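You operate a simulated robot arm through the tools that you are given. There is no shell and no other tool.

You are at the controls of a simulated two-armed robot. One attempt, no reset.

JOB
Set the yellow-striped feeder's gap and spring for thick sticks and clear its DOUBLE sign.
Fine: shaker on 1, then press the roller lever to clear it.

It is judged by the outcome, as a careful person would: the job done as asked, and still so three seconds after it is handed in. It fails if anything else is knocked over, pushed out of place, dropped, spilled or broken.

ROBOT AND FRAMES
Two 7-joint arms with fingered hands on one trunk that stands fixed in place. Base frame: the origin is at the foot of the trunk, x ahead of it, y to its left, z up; the work surface is at about z = 0.73. Readings come in m, degrees, newtons and seconds.
The left shoulder is at [0.06, 0.138, 0.947], the right one opposite. With the tool pointing down near the work surface each hand reaches from about 0.4 to 0.92 m from the base axis, measured 20 degrees to its own side. Payload 4 kg a hand.
Tool frame (each hand has its own): the origin (TCP) lies between the finger pads and is the grasp point; the fingertips stand 0.036 m ahead of it; z points along the fingers, y is the line along which they close. The gripper opens to 0.12 m; its body begins 0.042 m behind the TCP. The gripper is a hand of 5 fingers: y runs from the thumb to the fingers, the wrist lies at [-0.015, -0.109, -0.2] in the tool frame, and closing takes about 1.5 s.
Orientation is told as [roll, pitch, yaw] about the base's x, y, z axes, in that order, counted from this pose: with the fingers straight down and the wrist toward the robot, the tool's x, y and z point along [0, 1, 0], [1, 0, 0] and [0, 0, -1] of the base frame.

CONTROLS
- The arms move only by the tool apply_moves. It takes "left_targets", "right_targets" or both (then of equal length, played together; a hand with none holds still); each is a list that holds one entry, the list of rows, each a list of 6 numbers: the shift along the base's x, y, z in units of 400 mm (1.0 is 400 mm), then the turn, a rotation vector about the base's x, y, z in units of 90 degrees (1.0 is 90 degrees). In form: [[[x, y, z, rx, ry, rz], ...]]. A call has 1 to 20 rows; each row is the pose to reach, as a shift and turn from the pose commanded when the call began. "left_gripper" and "right_gripper" are, for a hand that has rows, the gripper command, from -1 (fully open) to 1 (shut), values between in proportion, set as the call begins (left out, the last holds). A call with a number of a shift or a turn outside -1 to 1 is refused whole. A row lasts 0.2 s, in which the tool goes at most 0.05 m and 8.6 degrees; a call with a longer step from one row to the next is refused whole, and so is a gripper value outside its range. Where a pose cannot be reached the arm comes as near as it can. A force on the tool above 40 N (or 10 N above the force at the start of the call, whichever is more), or a blocked arm, ends the call early, and 0.2 s more pass. The fingers move at their own pace (about 0.153 m/s each) and stop on an object; they squeeze with about 23 N. The grip force told is the motor's: it shows also when the fingers shut on nothing. Time passes only in rows, and 0.2 s behind the last, so rows that repeat a pose let the fingers close. The reply holds the time, the measured pose of the TCP, the force on the tool along the base axes, the opening and the grip force, in the units named above and with some noise, with the torque about the TCP (base axes, N m) and any sound that the robot's microphone picked up, and new pictures: "views" is both (left out), scene, wrist or none (wrist: the cameras of the hands that moved).
- Cameras (640 x 400 px; columns grow to the right, rows downward): "scene" is now at [0.0529, 0.0235, 1.5846]; the picture's right is [0.27, -0.96, 0.00], its down [-0.62, -0.18, -0.76] and it looks along [0.73, 0.21, -0.65] (base axes); focal length 335 px, centre (320, 200). "left" rides on the left gripper at [-0.069, -0.079, -0.131] in its tool frame; the picture's right is [-0.78, -0.29, 0.55], its down [0.55, -0.73, 0.40] and it looks along [0.29, 0.61, 0.74] (tool axes); focal length 222 px, centre (320, 200). "right" rides on the right gripper at [0.069, -0.079, -0.131] in its tool frame; the picture's right is [-0.79, 0.29, -0.55], its down [-0.55, -0.74, 0.40] and it looks along [-0.29, 0.61, 0.74] (tool axes); focal length 222 px, centre (320, 200).
- raise_lower(by): slides the trunk up (or, below 0, down) by that many m; the arms and the scene camera ride with it, the base frame stays. It gives what a move gives, with no picture.
- move_fingers(index, middle, ring, little, thumb_bend, thumb_turn, hand): sets how far each is bent, from 0 (flat) to 1 (curled in); at 0.3 the hand is open as for a grip, at 0.7 the pads meet at the TCP. One left out holds its place. A second passes; each finger stops where it meets its share of the squeeze, and holds until it gets a number again. A gripper value or a shape takes the hand back. It gives what a move gives, with no picture; readings hold the bend of each and the force on index, middle, ring, little, thumb and palm. thumb_turn goes from beside the hand (0) to across from the fingers (1), as for a grip.
- hand_shape(shape, hand): the hand has 5 fingers and takes this shape, open, in about a second: jaw (thumb against the fingers, like two jaws); tri (thumb and two fingers); tip (a fingertip pinch); poke (one finger out to press); point (the index stretched); flat (the hand flat); cup (the hand cupped); fist (a fist). The gripper value then closes the fingers along that shape, each until it touches; the sizes above hold for jaw. It gives what a move gives, with no picture.
- head_to(pan, tilt): turns the head with the scene camera to pan (to the left, within 86 degrees either way) and tilt (down, from -29 to 69), counted from straight ahead of the robot. It gives what a move gives, and a new picture of the scene camera.
- measure_at(camera, pixels): for up to 12 pixels [column, row] of the newest picture of that camera ("zoom" is the newest enlarged one), the place [x, y, z] in the base frame of the surface seen there, good to about 0.003 m. No time passes.
- enlarge(camera, box): a new picture of the part [left, top, right, bottom] of that camera's present view, enlarged. No time passes.
- job_done(): hands the job in; it is judged then, once.

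Leave the grippers open and the arms clear of the work at the hand-in unless told otherwise.

The tools are called after ">>>" by a JSON object that holds its "op" and its "data". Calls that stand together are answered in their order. apply_moves: Moves the arms, as the interface text tells. Its arguments: {"type":"object","properties":{"left_targets":{"type":"array","items":{"type":"array","items":{"type":"array","items":{"type":"number"}}}},"left_gripper":{"type":"number"},"right_targets":{"type":"array","items":{"type":"array","items":{"type":"array","items":{"type":"number"}}}},"right_gripper":{"type":"number"},"views":{"type":"string","enum":["both","scene","wrist","none"]}},"required":[]} The other tools are called the same way: raise_lower (by) moves the trunk up or down; hand_shape (shape, hand) gives the hand a shape; move_fingers (index, middle, ring, little, thumb_bend, thumb_turn, hand) moves the fingers one by one; head_to (pan, tilt) turns the head that bears the scene camera; measure_at (camera, pixels) gives the place of the surface under pixels of a picture; enlarge (camera, box) takes an enlarged picture of a part of a camera's view; job_done () hands the job in.

At the start:

```text
time_s: 0.0
left_ee_pos: [0.3967, 0.2842, 1.3536]
left_tool_rot: [-0.1, 0.0, 0.1]
left_ft_force: [0.4, 0.3, -0.2]
left_wrist_torque: [-0.01, -0.02, 0.02]
left_width: 0.1197
left_grip_force: 0.1
left_shape: jaw
left_bend: [0.3, 0.3, 0.3, 0.3, 0.3, 0.97]
left_finger forces: [0.0, 0.0, 0.0, 0.0, 0.0, 0.0]
right_ee_pos: [0.467, -0.1452, 1.3316]
right_tool_rot: [0.0, 0.0, 0.1]
right_ft_force: [0.0, -0.1, -0.3]
right_wrist_torque: [0.02, -0.01, 0.0]
right_width: 0.1197
right_grip_force: 0.1
right_shape: jaw
right_bend: [0.3, 0.3, 0.3, 0.3, 0.3, 0.97]
right_finger forces: [0.0, 0.0, 0.0, 0.0, 0.1, 0.0]
trunk travel left (down, up): [-0.525, 0.065]
head pan, tilt (commanded): [15.9, 40.5]
```

scene: 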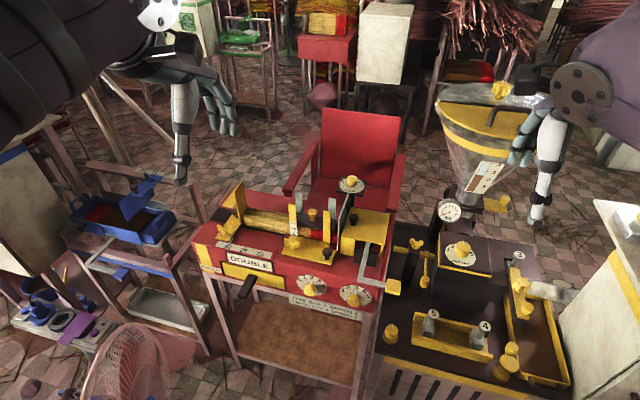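
right: 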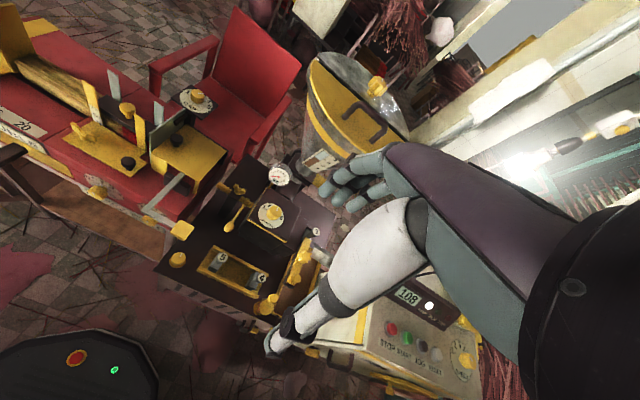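
left: 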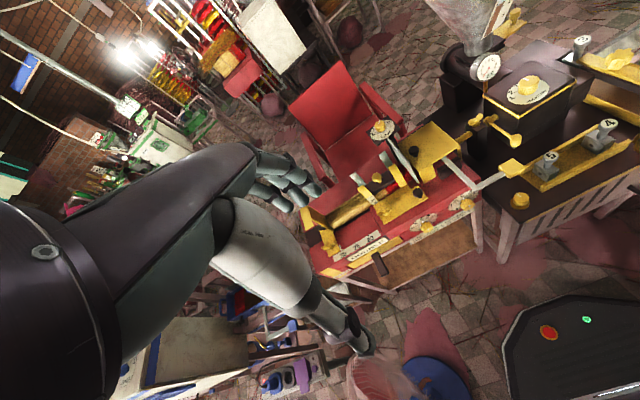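

I see a red and yellow machine with a DOUBLE sign near (250,263), dials at (312,287), (355,296) and (350,184), and a lever at (248,285). I'll enlarge the picture to read the labels first.

>>> {"op": "enlarge", "data": {"camera": "scene", "box": [190, 220, 400, 350]}}

>>> {"op": "enlarge", "data": {"camera": "scene", "box": [190, 160, 410, 280]}}

>>> {"op": "enlarge", "data": {"camera": "scene", "box": [370, 200, 570, 325]}}

>>> {"op": "enlarge", "data": {"camera": "right", "box": [160, 140, 340, 320]}}

>>> {"op": "enlarge", "data": {"camera": "left", "box": [290, 120, 490, 280]}}

```text
3.05 times, centred on (295, 285) of scene
```

zoom: 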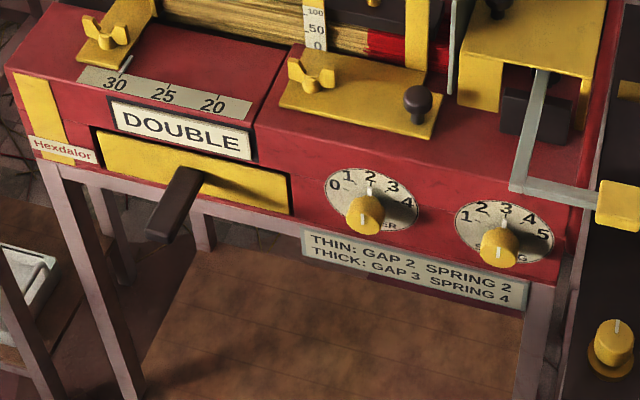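

```text
2.91 times, centred on (300, 220) of scene
```

zoom: 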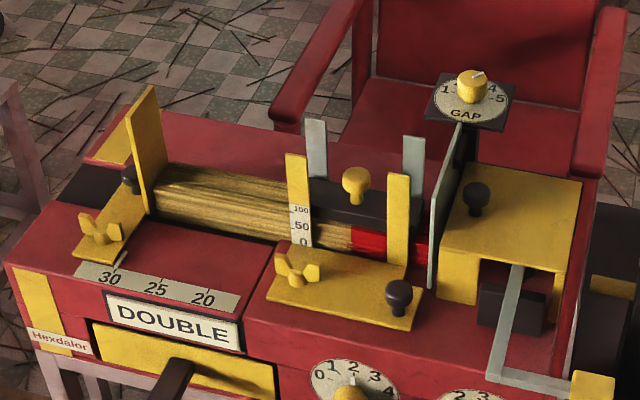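

```text
3.20 times, centred on (470, 262) of scene
```

zoom: 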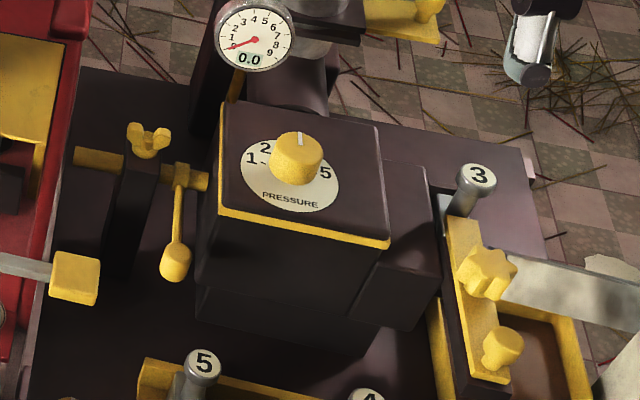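

```text
2.22 times, centred on (250, 230) of right
```

zoom: 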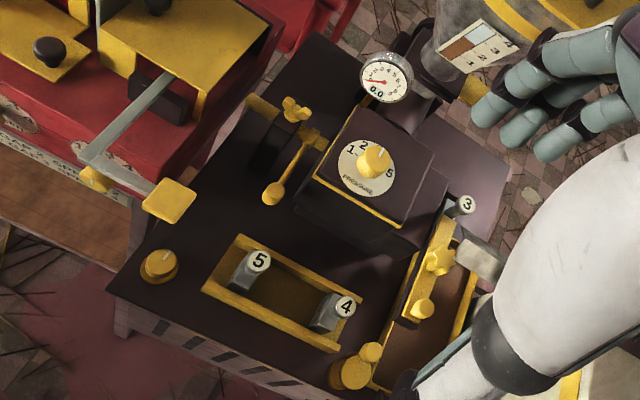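

```text
2.50 times, centred on (390, 200) of left
```

zoom: 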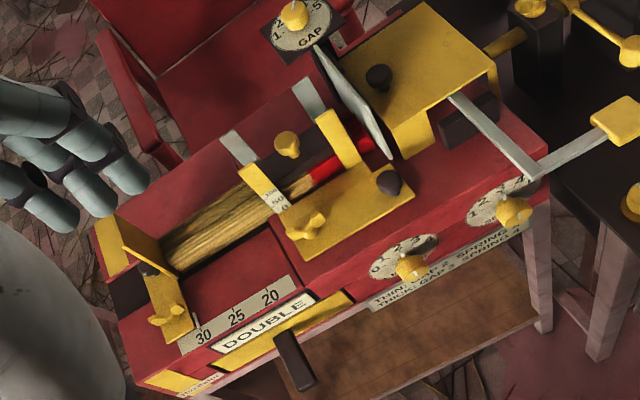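

The plate under the dials reads THICK: GAP 3, SPRING 4. The yellow-striped "Hexdalor" machine carries the DOUBLE sign. I'll turn the head for a closer look and to check whether there are other feeders.

>>> {"op": "head_to", "data": {"pan": 10, "tilt": 55}}

```text
time_s: 0.8
left_ee_pos: [0.3965, 0.285, 1.3534]
left_tool_rot: [0.0, 0.1, 0.0]
left_ft_force: [-0.6, 0.5, -0.8]
left_wrist_torque: [0.02, 0.01, 0.0]
left_width: 0.1198
left_grip_force: 0.1
left_shape: jaw
left_bend: [0.3, 0.3, 0.3, 0.3, 0.3, 0.97]
left_finger forces: [0.0, 0.0, 0.0, 0.0, 0.0, 0.1]
right_ee_pos: [0.4672, -0.1449, 1.3313]
right_tool_rot: [0.0, 0.0, 0.0]
right_ft_force: [-0.7, -0.4, -0.6]
right_wrist_torque: [-0.03, 0.01, -0.01]
right_width: 0.1195
right_grip_force: 0.1
right_shape: jaw
right_bend: [0.3, 0.3, 0.3, 0.3, 0.3, 0.97]
right_finger forces: [0.0, 0.0, 0.1, 0.0, 0.1, 0.0]
trunk travel left (down, up): [-0.525, 0.065]
head pan, tilt (commanded): [10.0, 55.0]
```

scene: 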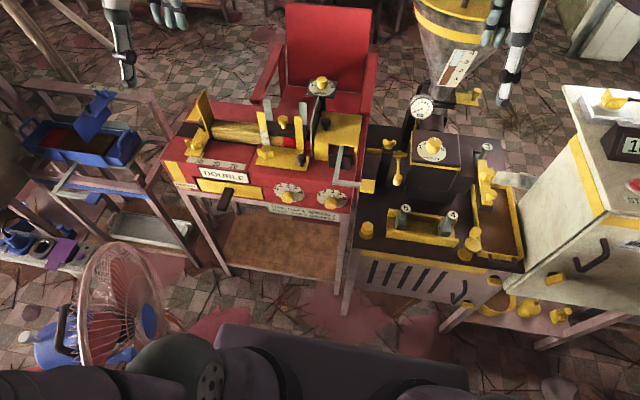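

>>> {"op": "enlarge", "data": {"camera": "scene", "box": [150, 70, 390, 220]}}

>>> {"op": "enlarge", "data": {"camera": "scene", "box": [250, 160, 390, 248]}}

>>> {"op": "enlarge", "data": {"camera": "scene", "box": [290, 70, 390, 133]}}

>>> {"op": "measure_at", "data": {"camera": "scene", "pixels": [[320, 83], [314, 92], [288, 197], [285, 188], [331, 204], [329, 193], [367, 185], [340, 165], [225, 203], [228, 191], [335, 125], [230, 174]]}}

```text
2.67 times, centred on (270, 145) of scene
```

zoom: 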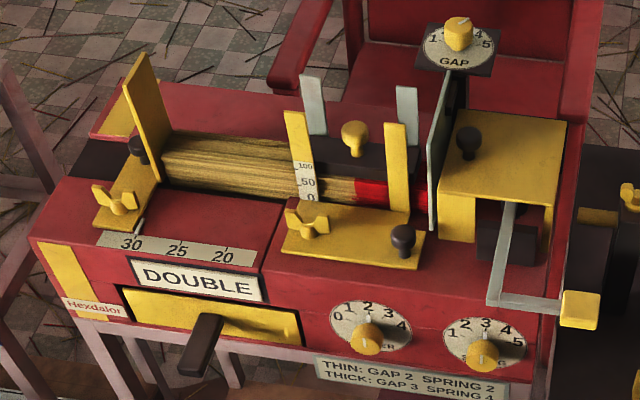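

```text
4.55 times, centred on (320, 204) of scene
```

zoom: 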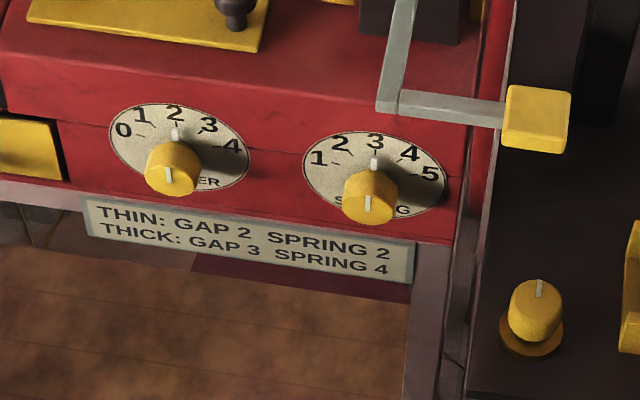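

```text
6.35 times, centred on (340, 102) of scene
```

zoom: 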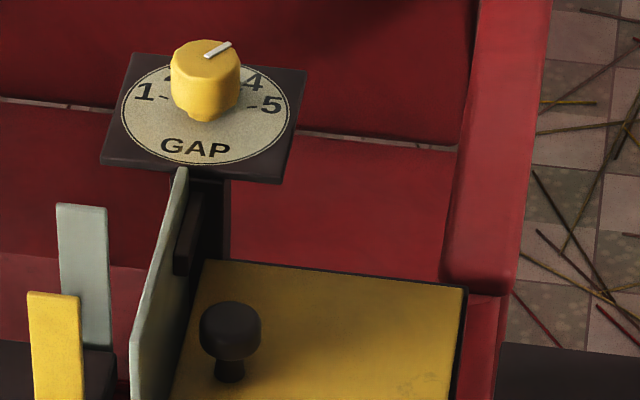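

```text
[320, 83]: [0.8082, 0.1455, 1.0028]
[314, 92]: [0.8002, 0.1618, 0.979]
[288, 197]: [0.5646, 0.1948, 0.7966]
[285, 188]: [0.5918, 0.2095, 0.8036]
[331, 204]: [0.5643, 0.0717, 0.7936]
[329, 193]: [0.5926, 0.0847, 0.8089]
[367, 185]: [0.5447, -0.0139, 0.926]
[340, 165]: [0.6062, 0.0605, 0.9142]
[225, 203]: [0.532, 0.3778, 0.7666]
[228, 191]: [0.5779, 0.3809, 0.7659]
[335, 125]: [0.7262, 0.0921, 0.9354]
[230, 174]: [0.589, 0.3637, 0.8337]
```

The dials seem to be: GAP at about 4 with a vertical axis, SHAKER at 2, SPRING at 3, both on the front face. I'll zoom in on each area and measure the dial planes and knob sizes.

>>> {"op": "enlarge", "data": {"camera": "scene", "box": [265, 175, 355, 231]}}

>>> {"op": "measure_at", "data": {"camera": "zoom", "pixels": [[75, 70], [100, 160], [165, 50], [265, 115], [245, 175], [165, 150], [165, 180], [165, 200], [135, 170], [200, 170], [170, 105], [60, 130]]}}

>>> {"op": "measure_at", "data": {"camera": "zoom", "pixels": [[375, 115], [390, 200], [465, 95], [555, 140], [545, 220], [465, 190], [465, 220], [465, 245], [435, 215], [500, 215], [470, 140], [350, 175]]}}

```text
7.11 times, centred on (310, 203) of scene
```

zoom: 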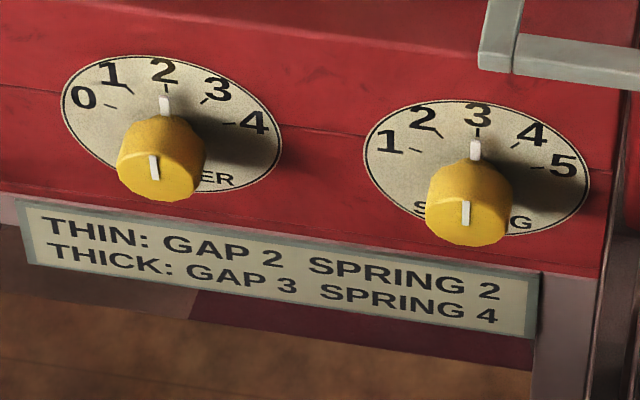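

```text
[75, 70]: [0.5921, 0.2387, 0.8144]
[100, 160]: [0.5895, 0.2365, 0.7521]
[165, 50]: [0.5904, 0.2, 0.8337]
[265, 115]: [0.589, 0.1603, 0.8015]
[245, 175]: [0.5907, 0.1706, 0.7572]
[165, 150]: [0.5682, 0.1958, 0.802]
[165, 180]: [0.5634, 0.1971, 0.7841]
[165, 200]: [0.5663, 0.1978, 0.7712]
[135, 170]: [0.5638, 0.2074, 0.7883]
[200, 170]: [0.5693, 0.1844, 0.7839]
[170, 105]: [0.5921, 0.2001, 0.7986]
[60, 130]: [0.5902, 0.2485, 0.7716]
```

```text
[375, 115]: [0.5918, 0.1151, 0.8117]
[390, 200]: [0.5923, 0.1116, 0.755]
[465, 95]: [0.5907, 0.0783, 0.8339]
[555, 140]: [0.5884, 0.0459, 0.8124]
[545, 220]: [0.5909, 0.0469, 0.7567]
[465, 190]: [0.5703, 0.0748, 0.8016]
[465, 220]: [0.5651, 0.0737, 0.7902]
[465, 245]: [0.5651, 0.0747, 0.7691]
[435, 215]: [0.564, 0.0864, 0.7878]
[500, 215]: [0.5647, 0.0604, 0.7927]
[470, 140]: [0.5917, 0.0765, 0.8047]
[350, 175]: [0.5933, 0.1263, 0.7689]
```

The front panel sits at x≈0.59, with the knobs sticking out about 26 mm: shaker at y≈0.197, spring at y≈0.075, both z≈0.787. Next I'll zoom in on the gap dial, the levers and the handle.

>>> {"op": "enlarge", "data": {"camera": "scene", "box": [295, 65, 351, 100]}}

>>> {"op": "measure_at", "data": {"camera": "zoom", "pixels": [[150, 250], [180, 350], [280, 380], [430, 360], [520, 200], [200, 200], [290, 180], [290, 260], [250, 150], [330, 160], [340, 150], [440, 190]]}}

>>> {"op": "enlarge", "data": {"camera": "scene", "box": [160, 150, 270, 220]}}

>>> {"op": "enlarge", "data": {"camera": "scene", "box": [300, 105, 396, 205]}}

>>> {"op": "measure_at", "data": {"camera": "zoom", "pixels": [[270, 315], [240, 300], [300, 300], [270, 335], [170, 300], [165, 220], [165, 180], [130, 290], [130, 190], [200, 60], [70, 140], [60, 40]]}}

```text
11.43 times, centred on (323, 82) of scene
```

zoom: 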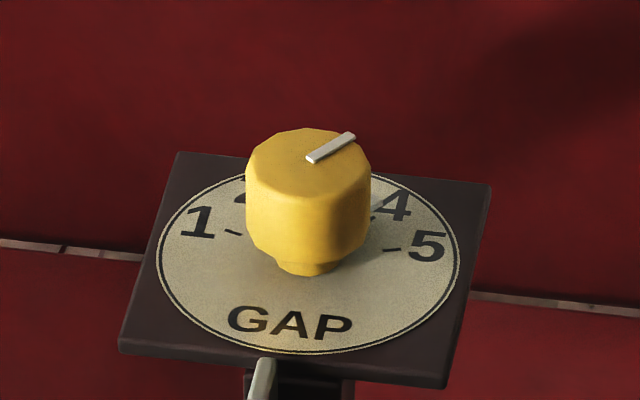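

```text
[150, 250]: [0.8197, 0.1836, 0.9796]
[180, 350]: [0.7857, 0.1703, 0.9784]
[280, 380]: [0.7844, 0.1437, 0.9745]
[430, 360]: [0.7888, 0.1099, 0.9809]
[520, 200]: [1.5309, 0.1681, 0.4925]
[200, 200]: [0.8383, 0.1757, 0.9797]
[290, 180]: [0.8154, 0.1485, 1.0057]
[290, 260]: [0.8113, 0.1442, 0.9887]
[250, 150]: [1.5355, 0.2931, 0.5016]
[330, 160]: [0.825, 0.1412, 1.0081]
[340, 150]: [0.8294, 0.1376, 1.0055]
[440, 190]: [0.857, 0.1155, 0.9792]
```

```text
5.71 times, centred on (215, 185) of scene
```

zoom: 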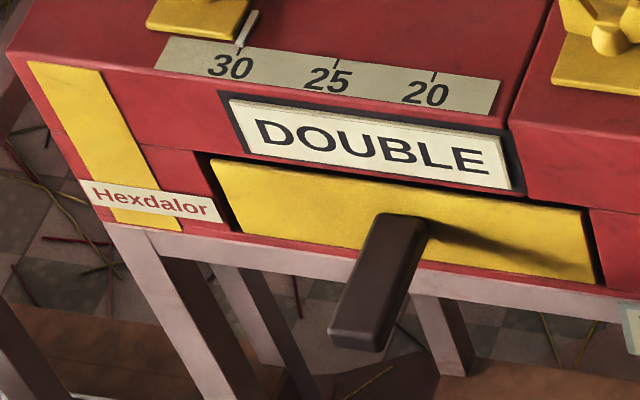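

```text
4.00 times, centred on (348, 155) of scene
```

zoom: 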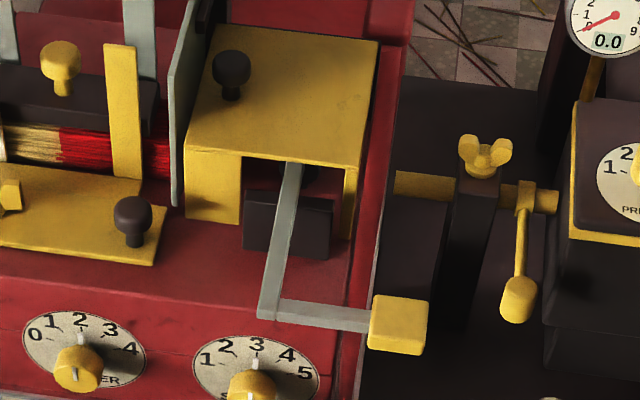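

```text
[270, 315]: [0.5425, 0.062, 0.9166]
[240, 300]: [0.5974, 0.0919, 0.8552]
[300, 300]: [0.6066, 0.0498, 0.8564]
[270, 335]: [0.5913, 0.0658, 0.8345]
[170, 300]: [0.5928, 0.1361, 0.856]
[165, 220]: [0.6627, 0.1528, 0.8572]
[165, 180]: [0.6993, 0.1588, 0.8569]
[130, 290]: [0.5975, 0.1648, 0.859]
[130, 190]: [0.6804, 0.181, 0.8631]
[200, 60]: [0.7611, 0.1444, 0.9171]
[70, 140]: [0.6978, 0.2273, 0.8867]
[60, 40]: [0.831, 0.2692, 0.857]
```

The grey lever coming out of the roller block under the yellow hood ends in a yellow pad near (0.545, -0.014, 0.926). That is the roller lever. The dark bar at (228,195) is a handle on a drawer-like panel. Next I'll measure the gap dial marks to get the detent spacing.

>>> {"op": "enlarge", "data": {"camera": "scene", "box": [295, 65, 351, 100]}}

>>> {"op": "measure_at", "data": {"camera": "zoom", "pixels": [[195, 222], [233, 232], [428, 246], [392, 250], [393, 206], [375, 215], [240, 190], [158, 275], [458, 265], [300, 352], [312, 160], [350, 137]]}}

>>> {"op": "enlarge", "data": {"camera": "left", "box": [350, 100, 420, 150]}}

>>> {"op": "enlarge", "data": {"camera": "scene", "box": [0, 0, 320, 200]}}

```text
11.43 times, centred on (323, 82) of scene
```

zoom: 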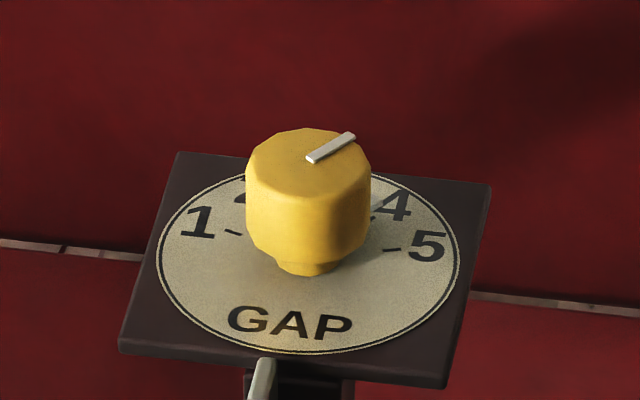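

```text
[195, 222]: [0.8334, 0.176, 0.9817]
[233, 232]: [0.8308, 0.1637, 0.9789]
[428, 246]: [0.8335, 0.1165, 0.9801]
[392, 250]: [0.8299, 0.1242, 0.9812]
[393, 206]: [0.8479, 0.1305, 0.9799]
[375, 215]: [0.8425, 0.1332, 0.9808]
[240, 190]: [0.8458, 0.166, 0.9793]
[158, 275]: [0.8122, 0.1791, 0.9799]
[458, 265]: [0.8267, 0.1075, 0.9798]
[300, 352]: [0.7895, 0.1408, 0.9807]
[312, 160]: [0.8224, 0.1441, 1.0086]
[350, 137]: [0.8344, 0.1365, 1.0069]
```

```text
8.00 times, centred on (385, 125) of left
```

zoom: 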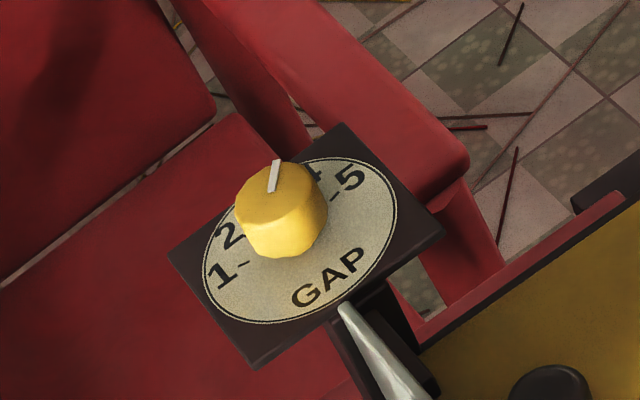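

```text
2.00 times, centred on (160, 100) of scene
```

zoom: 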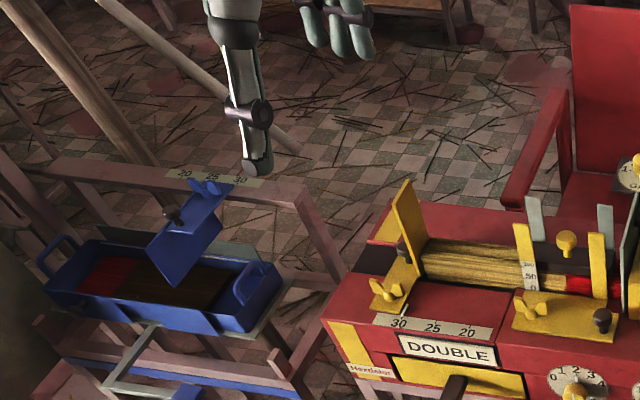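

The gap marks are 30° apart and the pointer is about 32° to the right of straight ahead, so GAP is at 4. I need +30° about vertical to reach 3. I'll check the height of the guides and other obstacles, then raise the trunk for reach.

>>> {"op": "measure_at", "data": {"camera": "scene", "pixels": [[262, 113], [298, 118], [270, 102], [302, 105], [317, 100], [283, 121], [205, 95], [326, 122], [328, 30], [368, 55], [262, 80], [345, 120]]}}

>>> {"op": "raise_lower", "data": {"by": 0.06}}

>>> {"op": "hand_shape", "data": {"hand": "left", "shape": "tri"}}

```text
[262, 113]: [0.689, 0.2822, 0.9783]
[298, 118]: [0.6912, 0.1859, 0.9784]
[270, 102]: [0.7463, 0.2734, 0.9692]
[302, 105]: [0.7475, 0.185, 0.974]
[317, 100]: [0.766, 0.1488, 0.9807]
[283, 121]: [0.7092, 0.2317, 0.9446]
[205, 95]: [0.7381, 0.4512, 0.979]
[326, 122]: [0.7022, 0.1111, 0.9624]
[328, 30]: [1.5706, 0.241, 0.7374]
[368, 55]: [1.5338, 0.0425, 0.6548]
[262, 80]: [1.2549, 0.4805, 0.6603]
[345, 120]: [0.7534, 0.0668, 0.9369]
```

```text
time_s: 1.8
left_ee_pos: [0.3968, 0.2847, 1.414]
left_tool_rot: [0.0, 0.0, 0.0]
left_ft_force: [0.6, -0.1, 0.0]
left_wrist_torque: [-0.03, -0.01, -0.02]
left_width: 0.12
left_grip_force: 0.1
left_shape: jaw
left_bend: [0.3, 0.3, 0.3, 0.3, 0.3, 0.97]
left_finger forces: [0.0, 0.1, 0.0, 0.0, 0.0, 0.1]
right_ee_pos: [0.4655, -0.1435, 1.3908]
right_tool_rot: [0.1, 0.1, 0.0]
right_ft_force: [0.5, -0.3, 0.6]
right_wrist_torque: [0.0, -0.03, 0.02]
right_width: 0.1198
right_grip_force: 0.0
right_shape: jaw
right_bend: [0.3, 0.3, 0.3, 0.3, 0.3, 0.97]
right_finger forces: [0.0, 0.1, 0.0, 0.1, 0.0, 0.1]
trunk travel left (down, up): [-0.585, 0.005]
head pan, tilt (commanded): [10.0, 55.0]
```

```text
time_s: 2.7
left_ee_pos: [0.3959, 0.2842, 1.4144]
left_tool_rot: [0.0, 0.0, -0.1]
left_ft_force: [-0.2, 0.6, 0.6]
left_wrist_torque: [-0.01, 0.02, -0.02]
left_width: 0.1195
left_grip_force: 0.0
left_shape: tri
left_bend: [0.3, 0.3, 0.99, 0.99, 0.3, 0.97]
left_finger forces: [0.0, 0.1, 0.0, 0.0, 0.0, 0.1]
right_ee_pos: [0.4661, -0.1449, 1.3914]
right_tool_rot: [0.0, 0.1, 0.1]
right_ft_force: [-0.5, -0.7, -0.4]
right_wrist_torque: [-0.03, -0.03, 0.02]
right_width: 0.1198
right_grip_force: 0.0
right_shape: jaw
right_bend: [0.3, 0.3, 0.3, 0.3, 0.3, 0.97]
right_finger forces: [0.0, 0.0, 0.1, 0.1, 0.1, 0.0]
trunk travel left (down, up): [-0.585, 0.005]
head pan, tilt (commanded): [10.0, 55.0]
```

The guides top out at z≈0.98 and the chair is far behind. I'll bring the left hand, in three-finger shape, toward the gap knob, stopping above and short of it at about (0.70, 0.16, 1.15).

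>>> {"op": "apply_moves", "data": {"left_targets": [[[0.076, -0.031, -0.066, 0, 0, 0], [0.152, -0.062, -0.132, 0, 0, 0], [0.228, -0.093, -0.198, 0, 0, 0], [0.304, -0.124, -0.264, 0, 0, 0], [0.38, -0.155, -0.33, 0, 0, 0], [0.456, -0.186, -0.396, 0, 0, 0], [0.532, -0.217, -0.462, 0, 0, 0], [0.608, -0.248, -0.528, 0, 0, 0], [0.684, -0.279, -0.594, 0, 0, 0], [0.76, -0.31, -0.66, 0, 0, 0], [0.76, -0.31, -0.66, 0, 0, 0]]], "views": "both"}}

```text
time_s: 5.1
left_ee_pos: [0.7001, 0.1618, 1.1502]
left_tool_rot: [0.0, 0.0, 0.0]
left_ft_force: [-0.5, -0.2, 0.2]
left_wrist_torque: [0.0, 0.03, -0.03]
left_width: 0.1199
left_grip_force: 0.1
left_shape: tri
left_bend: [0.3, 0.3, 0.99, 0.99, 0.3, 0.97]
left_finger forces: [0.1, 0.0, 0.0, 0.0, 0.1, 0.0]
right_ee_pos: [0.4649, -0.1443, 1.3926]
right_tool_rot: [0.0, -0.1, 0.0]
right_ft_force: [-0.2, -0.1, 0.0]
right_wrist_torque: [-0.01, 0.0, 0.01]
right_width: 0.1197
right_grip_force: 0.1
right_shape: jaw
right_bend: [0.3, 0.3, 0.3, 0.3, 0.3, 0.97]
right_finger forces: [0.0, 0.0, 0.1, 0.0, 0.0, 0.1]
trunk travel left (down, up): [-0.585, 0.005]
head pan, tilt (commanded): [10.0, 55.0]
```

scene: 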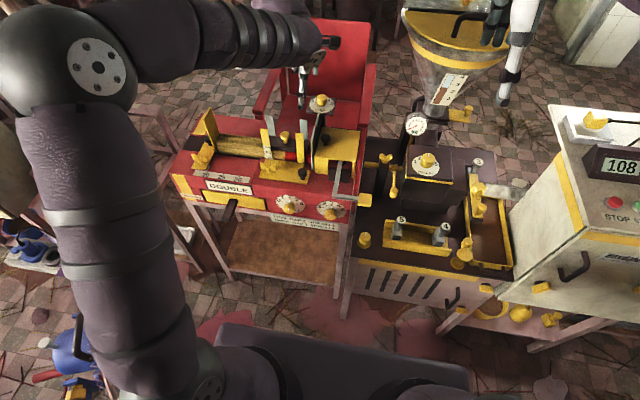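
left: 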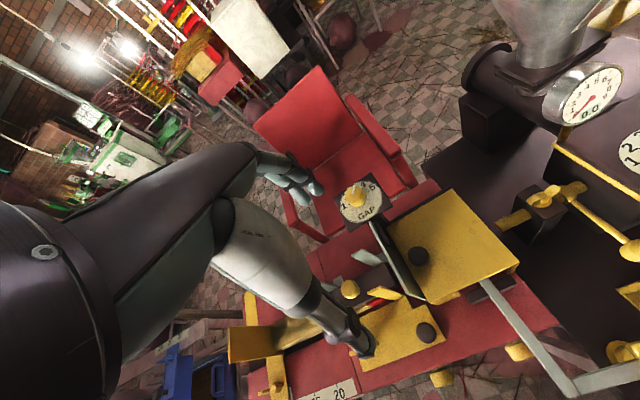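

The gap knob shows in the left wrist view near (355,195), with the thumb tip near (360,350) and the fingertips near (310,190). I'll measure the fingertips and knob through this camera.

>>> {"op": "enlarge", "data": {"camera": "left", "box": [220, 120, 420, 380]}}

>>> {"op": "measure_at", "data": {"camera": "left", "pixels": [[316, 188], [322, 180], [300, 194], [310, 197], [290, 172], [365, 350], [355, 340], [350, 325], [370, 353], [355, 192], [357, 203], [330, 310]]}}

```text
1.54 times, centred on (320, 250) of left
```

zoom: 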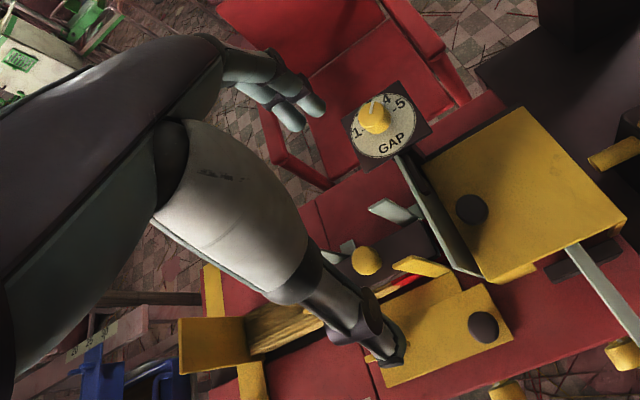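

```text
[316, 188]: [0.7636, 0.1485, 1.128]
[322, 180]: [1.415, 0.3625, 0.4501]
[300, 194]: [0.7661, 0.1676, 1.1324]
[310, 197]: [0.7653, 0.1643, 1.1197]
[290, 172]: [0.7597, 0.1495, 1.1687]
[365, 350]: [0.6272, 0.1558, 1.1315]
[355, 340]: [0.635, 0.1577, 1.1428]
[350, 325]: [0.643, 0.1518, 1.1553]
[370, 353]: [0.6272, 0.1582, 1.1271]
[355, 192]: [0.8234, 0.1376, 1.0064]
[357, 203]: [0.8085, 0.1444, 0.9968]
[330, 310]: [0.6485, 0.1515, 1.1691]
```

The three-finger grip centres about 5 mm toward the index side of the TCP. The knob axis is near (0.819, 0.1445) with its top at z≈1.0065. I'll go above it with the hand pre-turned -15°, staying clear at z≈1.08.

>>> {"op": "apply_moves", "data": {"left_targets": [[[0.06, -0.006, -0.035, 0, 0, -0.035], [0.12, -0.012, -0.07, 0, 0, -0.07], [0.18, -0.018, -0.105, 0, 0, -0.105], [0.24, -0.024, -0.14, 0, 0, -0.14], [0.3, -0.0285, -0.175, 0, 0, -0.1667], [0.3, -0.0285, -0.175, 0, 0, -0.1667]]], "views": "both"}}

```text
time_s: 6.5
left_ee_pos: [0.8208, 0.1489, 1.0793]
left_tool_rot: [0.0, 0.0, -15.1]
left_ft_force: [-0.1, 0.8, -0.3]
left_wrist_torque: [0.01, -0.02, -0.01]
left_width: 0.1195
left_grip_force: 0.0
left_shape: tri
left_bend: [0.3, 0.3, 0.99, 0.99, 0.3, 0.97]
left_finger forces: [0.1, 0.0, 0.0, 0.1, 0.1, 0.0]
right_ee_pos: [0.4651, -0.1444, 1.3921]
right_tool_rot: [0.0, 0.0, 0.0]
right_ft_force: [0.3, 0.4, -0.9]
right_wrist_torque: [-0.04, 0.02, 0.02]
right_width: 0.1199
right_grip_force: 0.0
right_shape: jaw
right_bend: [0.3, 0.3, 0.3, 0.3, 0.3, 0.97]
right_finger forces: [0.0, 0.1, 0.0, 0.0, 0.1, 0.0]
trunk travel left (down, up): [-0.585, 0.005]
head pan, tilt (commanded): [10.0, 55.0]
```

scene: 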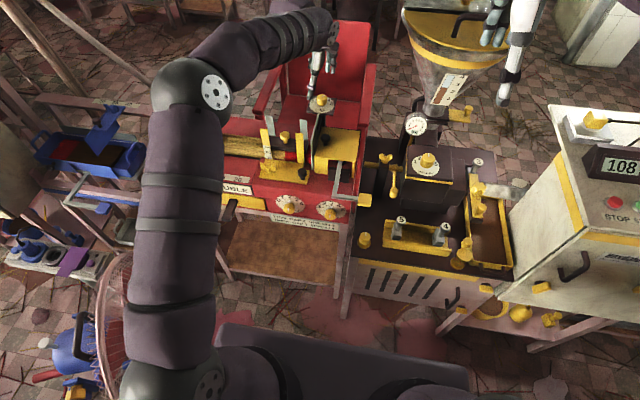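
left: 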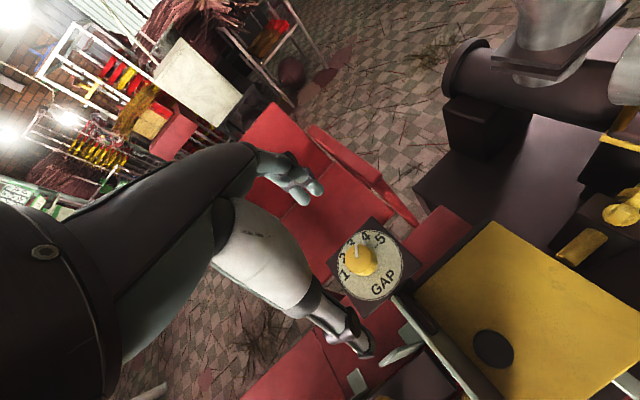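

The hand is above the knob. I'll zoom in through the left camera to refine the knob centre and pointer before going down.

>>> {"op": "enlarge", "data": {"camera": "left", "box": [300, 180, 440, 320]}}

>>> {"op": "measure_at", "data": {"camera": "left", "pixels": [[363, 250], [361, 258], [370, 262], [352, 262], [372, 252], [376, 262], [347, 258], [363, 275], [355, 247], [335, 262], [402, 255], [375, 298]]}}

```text
2.86 times, centred on (370, 250) of left
```

zoom: 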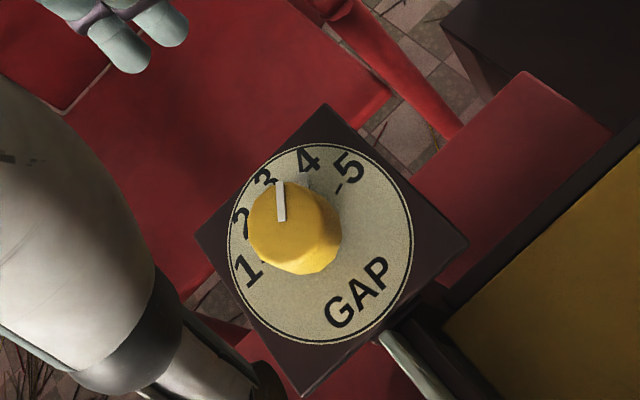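

```text
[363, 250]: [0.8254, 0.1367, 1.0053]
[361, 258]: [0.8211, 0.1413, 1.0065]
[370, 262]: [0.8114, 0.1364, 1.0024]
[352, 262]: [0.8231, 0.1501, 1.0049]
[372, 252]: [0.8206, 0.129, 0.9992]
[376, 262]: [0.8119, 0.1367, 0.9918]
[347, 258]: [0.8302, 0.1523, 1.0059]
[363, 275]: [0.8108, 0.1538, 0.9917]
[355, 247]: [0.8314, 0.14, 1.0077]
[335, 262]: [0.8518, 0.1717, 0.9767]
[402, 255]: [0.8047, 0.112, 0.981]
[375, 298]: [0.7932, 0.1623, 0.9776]
```

The knob axis is confirmed near (0.8205, 0.145) and the pointer is at 4. I'll lower the open hand straight down around the knob to TCP z≈1.022, which leaves the fingertips just above the dial plate.

>>> {"op": "apply_moves", "data": {"left_targets": [[[0.003, 0.001, -0.036, 0, 0, 0], [0.003, 0.001, -0.072, 0, 0, 0], [0.003, 0.001, -0.108, 0, 0, 0], [0.003, 0.001, -0.143, 0, 0, 0], [0.003, 0.001, -0.143, 0, 0, 0]]], "views": "both"}}

```text
time_s: 7.7
left_ee_pos: [0.8218, 0.1496, 1.0223]
left_tool_rot: [0.0, 0.1, -15.1]
left_ft_force: [-0.8, -0.9, 0.7]
left_wrist_torque: [-0.03, 0.02, 0.01]
left_width: 0.1198
left_grip_force: 0.0
left_shape: tri
left_bend: [0.3, 0.3, 0.99, 0.99, 0.3, 0.97]
left_finger forces: [0.1, 0.0, 0.0, 0.0, 0.0, 0.1]
right_ee_pos: [0.4661, -0.1449, 1.3925]
right_tool_rot: [0.0, 0.0, -0.1]
right_ft_force: [0.1, -0.5, 0.4]
right_wrist_torque: [0.02, 0.03, -0.01]
right_width: 0.1192
right_grip_force: 0.0
right_shape: jaw
right_bend: [0.3, 0.3, 0.3, 0.3, 0.3, 0.97]
right_finger forces: [0.0, 0.0, 0.1, 0.1, 0.0, 0.0]
trunk travel left (down, up): [-0.585, 0.005]
head pan, tilt (commanded): [10.0, 55.0]
```

scene: 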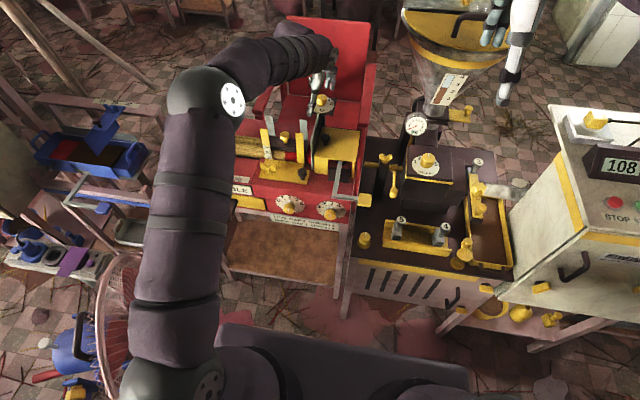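
left: 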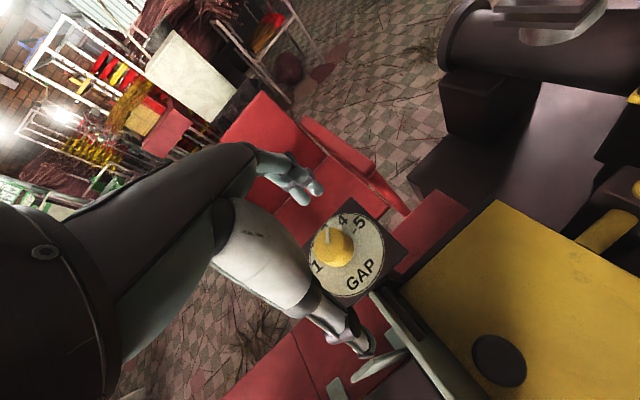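

The knob is between the fingers and thumb. The thumb is near the top edge of the grey guide at (385,365), so I'll check the clearance in detail before closing.

>>> {"op": "enlarge", "data": {"camera": "left", "box": [270, 150, 430, 390]}}

>>> {"op": "measure_at", "data": {"camera": "left", "pixels": [[365, 350], [372, 352], [362, 345], [380, 362], [370, 375], [395, 352], [376, 300], [385, 330], [305, 198], [318, 188], [333, 236], [340, 260]]}}

>>> {"op": "enlarge", "data": {"camera": "scene", "box": [280, 50, 360, 130]}}

```text
1.67 times, centred on (350, 270) of left
```

zoom: 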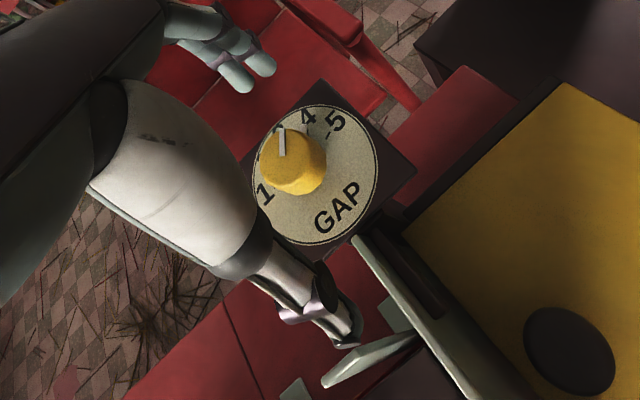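

```text
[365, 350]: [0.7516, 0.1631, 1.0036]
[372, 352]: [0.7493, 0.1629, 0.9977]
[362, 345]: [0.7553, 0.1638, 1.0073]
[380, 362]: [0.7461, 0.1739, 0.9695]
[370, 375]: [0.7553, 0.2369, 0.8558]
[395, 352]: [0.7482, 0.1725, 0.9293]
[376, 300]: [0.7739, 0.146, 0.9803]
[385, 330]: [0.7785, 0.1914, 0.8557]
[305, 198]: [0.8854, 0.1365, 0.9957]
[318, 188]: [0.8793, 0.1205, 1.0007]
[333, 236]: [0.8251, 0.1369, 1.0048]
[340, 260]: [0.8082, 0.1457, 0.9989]
```

```text
5.00 times, centred on (320, 90) of scene
```

zoom: 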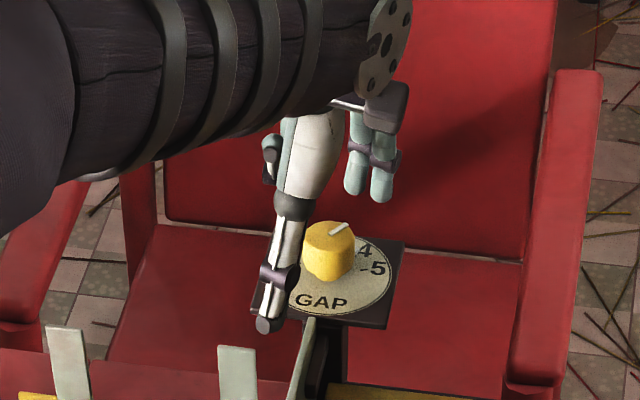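

The thumb tip is at z≈0.998 and the guide tops out at z≈0.98, so it is clear. I'll close the three fingers on the knob in place.

>>> {"op": "apply_moves", "data": {"left_targets": [[[0, 0, 0, 0, 0, 0], [0, 0, 0, 0, 0, 0], [0, 0, 0, 0, 0, 0], [0, 0, 0, 0, 0, 0], [0, 0, 0, 0, 0, 0], [0, 0, 0, 0, 0, 0], [0, 0, 0, 0, 0, 0], [0, 0, 0, 0, 0, 0]]], "left_gripper": 1, "views": "wrist"}}

```text
time_s: 9.5
left_ee_pos: [0.8233, 0.1499, 1.0226]
left_tool_rot: [0.0, 0.0, -15.0]
left_ft_force: [0.2, 2.8, -1.7]
left_wrist_torque: [0.07, -0.08, 0.03]
left_width: 0.0206
left_grip_force: 23.1
left_shape: tri
left_bend: [0.57, 0.63, 1.0, 1.0, 0.7, 1.0]
left_finger forces: [11.1, 10.4, 0.1, 0.0, 19.2, 0.0]
right_ee_pos: [0.4667, -0.1441, 1.3924]
right_tool_rot: [0.1, 0.0, 0.1]
right_ft_force: [0.0, -0.5, 0.0]
right_wrist_torque: [-0.01, -0.01, -0.03]
right_width: 0.1197
right_grip_force: 0.0
right_shape: jaw
right_bend: [0.3, 0.3, 0.3, 0.3, 0.3, 0.97]
right_finger forces: [0.1, 0.0, 0.1, 0.0, 0.0, 0.0]
trunk travel left (down, up): [-0.585, 0.005]
head pan, tilt (commanded): [10.0, 55.0]
```

left: 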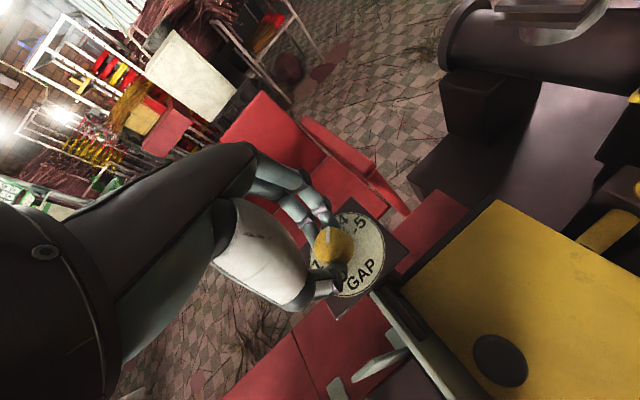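

The grip is solid: thumb 19 N, fingers about 11 N each. I'll turn it +30° about vertical, counter-clockwise from above, taking GAP from 4 to 3.

>>> {"op": "apply_moves", "data": {"left_targets": [[[-0.001, 0, 0, 0, 0, 0.0555], [-0.002, 0, 0, 0, 0, 0.111], [-0.003, 0, 0, 0, 0, 0.1667], [-0.004, 0, 0, 0, 0, 0.222], [-0.005, 0, 0, 0, 0, 0.2778], [-0.006, 0, 0, 0, 0, 0.3333], [-0.006, 0, 0, 0, 0, 0.3333], [-0.006, 0, 0, 0, 0, 0.3333]]], "views": "both"}}

```text
time_s: 11.3
left_ee_pos: [0.8204, 0.1492, 1.0223]
left_tool_rot: [-0.1, 0.0, 15.0]
left_ft_force: [-0.3, 0.4, -1.2]
left_wrist_torque: [0.04, -0.03, 0.02]
left_width: 0.0202
left_grip_force: 23.4
left_shape: tri
left_bend: [0.57, 0.63, 1.0, 1.0, 0.7, 1.0]
left_finger forces: [12.2, 9.3, 0.1, 0.0, 19.2, 0.1]
right_ee_pos: [0.4666, -0.1451, 1.3909]
right_tool_rot: [0.0, 0.1, 0.0]
right_ft_force: [-0.1, 0.6, -0.7]
right_wrist_torque: [0.0, -0.07, 0.02]
right_width: 0.12
right_grip_force: 0.0
right_shape: jaw
right_bend: [0.3, 0.3, 0.3, 0.3, 0.3, 0.97]
right_finger forces: [0.0, 0.1, 0.1, 0.0, 0.0, 0.1]
trunk travel left (down, up): [-0.585, 0.005]
head pan, tilt (commanded): [10.0, 55.0]
```

scene: 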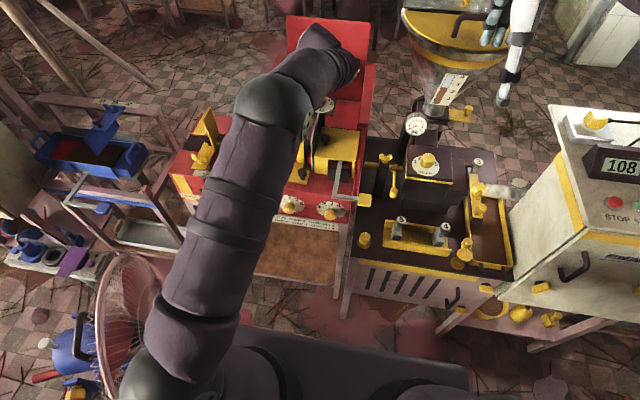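
left: 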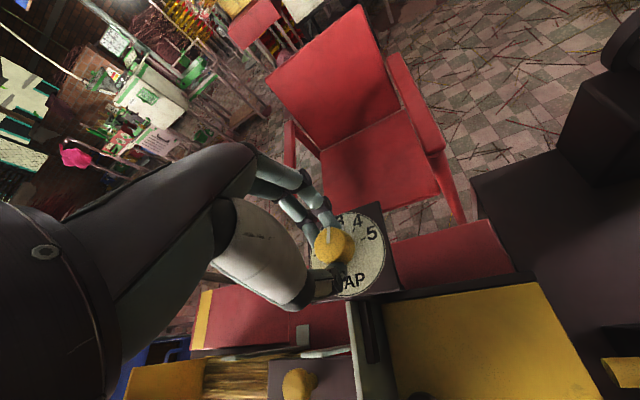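

The knob turned with the hand and showed little resistance. I'll open the fingers in place, then check the dial.

>>> {"op": "apply_moves", "data": {"left_targets": [[[0, 0, 0, 0, 0, 0], [0, 0, 0, 0, 0, 0], [0, 0, 0, 0, 0, 0], [0, 0, 0, 0, 0, 0], [0, 0, 0, 0, 0, 0], [0, 0, 0, 0, 0, 0], [0, 0, 0, 0, 0, 0]]], "left_gripper": -1, "views": "wrist"}}

>>> {"op": "enlarge", "data": {"camera": "left", "box": [280, 190, 420, 310]}}

```text
time_s: 12.9
left_ee_pos: [0.8196, 0.1481, 1.0231]
left_tool_rot: [0.0, 0.0, 15.1]
left_ft_force: [0.5, 0.8, 0.6]
left_wrist_torque: [-0.03, 0.0, 0.0]
left_width: 0.1199
left_grip_force: 0.0
left_shape: tri
left_bend: [0.3, 0.3, 0.99, 0.99, 0.3, 0.97]
left_finger forces: [0.1, 0.1, 0.1, 0.0, 0.0, 0.0]
right_ee_pos: [0.4652, -0.1454, 1.3912]
right_tool_rot: [0.0, 0.0, 0.0]
right_ft_force: [0.1, 0.7, 0.4]
right_wrist_torque: [0.0, 0.0, 0.02]
right_width: 0.1197
right_grip_force: 0.1
right_shape: jaw
right_bend: [0.3, 0.3, 0.3, 0.3, 0.3, 0.97]
right_finger forces: [0.0, 0.1, 0.0, 0.0, 0.0, 0.0]
trunk travel left (down, up): [-0.585, 0.005]
head pan, tilt (commanded): [10.0, 55.0]
```

left: 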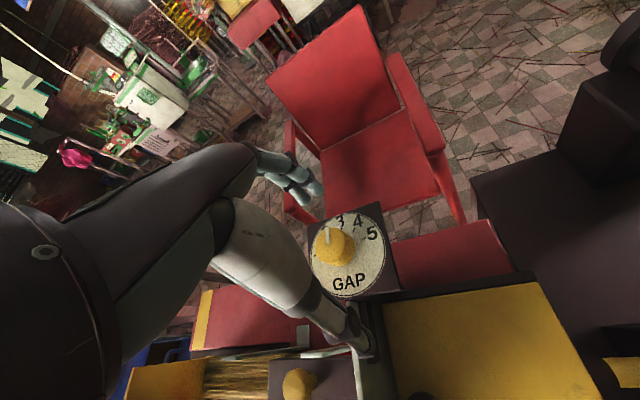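

```text
3.33 times, centred on (350, 250) of left
```

zoom: 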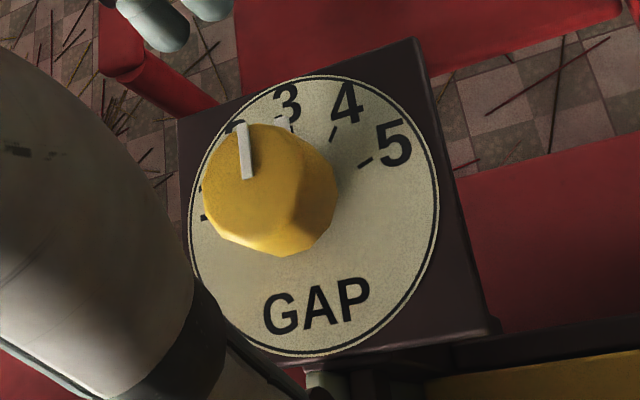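

The pointer at (241,122) and its white base mark at (283,123) now line up with 3 on the GAP dial. I'll lift straight up, then back away toward the front of the machine and yaw the hand to +90°, so the fingers can pinch the front knobs from left and right.

>>> {"op": "apply_moves", "data": {"left_targets": [[[0, 0, 0.1, 0, 0, 0], [0, 0, 0.2, 0, 0, 0], [-0.085, 0.004, 0.21, 0, 0, 0.0833], [-0.17, 0.008, 0.22, 0, 0, 0.1667], [-0.255, 0.012, 0.23, 0, 0, 0.25], [-0.34, 0.016, 0.24, 0, 0, 0.3333], [-0.425, 0.02, 0.25, 0, 0, 0.4167], [-0.51, 0.024, 0.25, 0, 0, 0.5], [-0.595, 0.028, 0.25, 0, 0, 0.5833], [-0.68, 0.032, 0.25, 0, 0, 0.6667], [-0.765, 0.036, 0.25, 0, 0, 0.75], [-0.85, 0.04, 0.25, 0, 0, 0.8333], [-0.85, 0.04, 0.25, 0, 0, 0.8333]]], "views": "both"}}

```text
time_s: 15.7
left_ee_pos: [0.4802, 0.1664, 1.123]
left_tool_rot: [-0.1, 0.0, 90.1]
left_ft_force: [-0.2, 0.2, -0.2]
left_wrist_torque: [-0.02, -0.01, 0.0]
left_width: 0.1199
left_grip_force: 0.2
left_shape: tri
left_bend: [0.3, 0.3, 0.99, 0.99, 0.3, 0.97]
left_finger forces: [0.0, 0.0, 0.0, 0.0, 0.0, 0.1]
right_ee_pos: [0.4663, -0.1451, 1.3914]
right_tool_rot: [0.0, 0.1, 0.0]
right_ft_force: [0.6, -0.8, -0.2]
right_wrist_torque: [0.01, 0.03, -0.03]
right_width: 0.1195
right_grip_force: 0.1
right_shape: jaw
right_bend: [0.3, 0.3, 0.3, 0.3, 0.3, 0.97]
right_finger forces: [0.0, 0.0, 0.1, 0.1, 0.0, 0.0]
trunk travel left (down, up): [-0.585, 0.005]
head pan, tilt (commanded): [10.0, 55.0]
```

scene: 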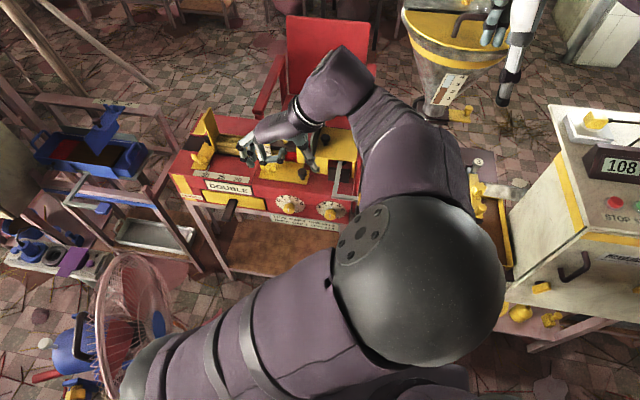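
left: 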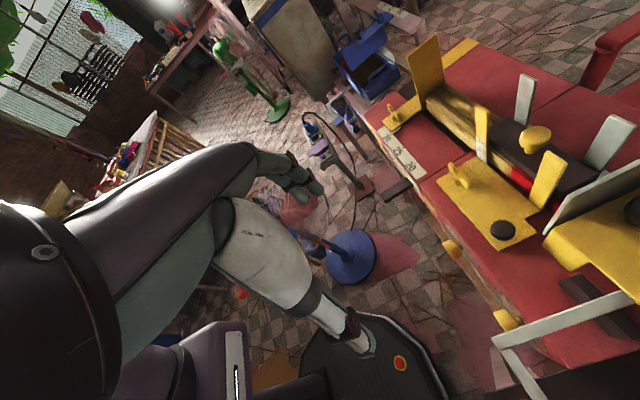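

The pose was reached. Next I'll tilt the fingers forward by 60° in place, well above and in front of the machine.

>>> {"op": "apply_moves", "data": {"left_targets": [[[0, 0, 0, 0, -0.0833, 0], [0, 0, 0, 0, -0.1667, 0], [0, 0, 0, 0, -0.25, 0], [0, 0, 0, 0, -0.3333, 0], [0, 0, 0, 0, -0.4167, 0], [0, 0, 0, 0, -0.5, 0], [0, 0, 0, 0, -0.5833, 0], [0, 0, 0, 0, -0.6667, 0], [0, 0, 0, 0, -0.6667, 0]]], "views": "both"}}

```text
time_s: 17.6
left_ee_pos: [0.4772, 0.1952, 1.103]
left_tool_rot: [-56.6, 8.9, 95.3]
left_ft_force: [0.4, -0.4, -0.6]
left_wrist_torque: [0.0, 0.03, 0.0]
left_width: 0.1199
left_grip_force: 0.1
left_shape: tri
left_bend: [0.3, 0.3, 0.99, 0.99, 0.3, 0.97]
left_finger forces: [0.1, 0.1, 0.1, 0.0, 0.0, 0.0]
right_ee_pos: [0.466, -0.1452, 1.3935]
right_tool_rot: [0.1, -0.2, 0.1]
right_ft_force: [0.1, -0.3, -1.0]
right_wrist_torque: [-0.02, 0.03, 0.02]
right_width: 0.1199
right_grip_force: 0.0
right_shape: jaw
right_bend: [0.3, 0.3, 0.3, 0.3, 0.3, 0.97]
right_finger forces: [0.1, 0.0, 0.0, 0.0, 0.0, 0.1]
trunk travel left (down, up): [-0.585, 0.005]
head pan, tilt (commanded): [10.0, 55.0]
stopped in row 9 (left hand): the arm was blocked; the commanded pose is now the measured one
```

scene: 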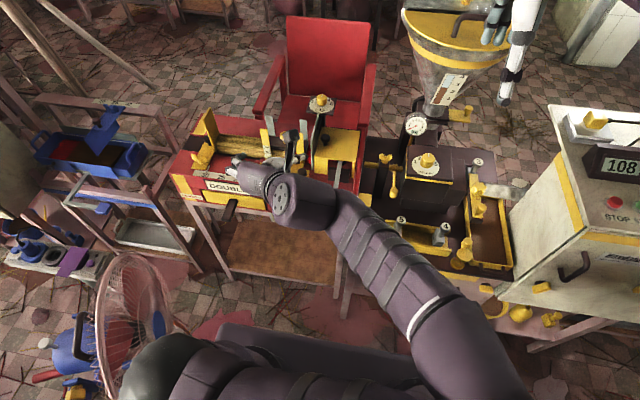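
left: 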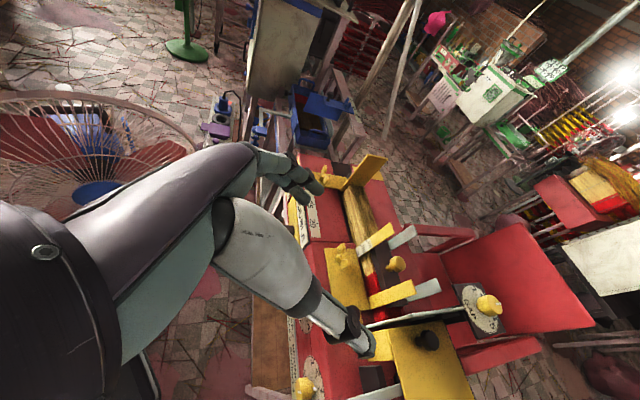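

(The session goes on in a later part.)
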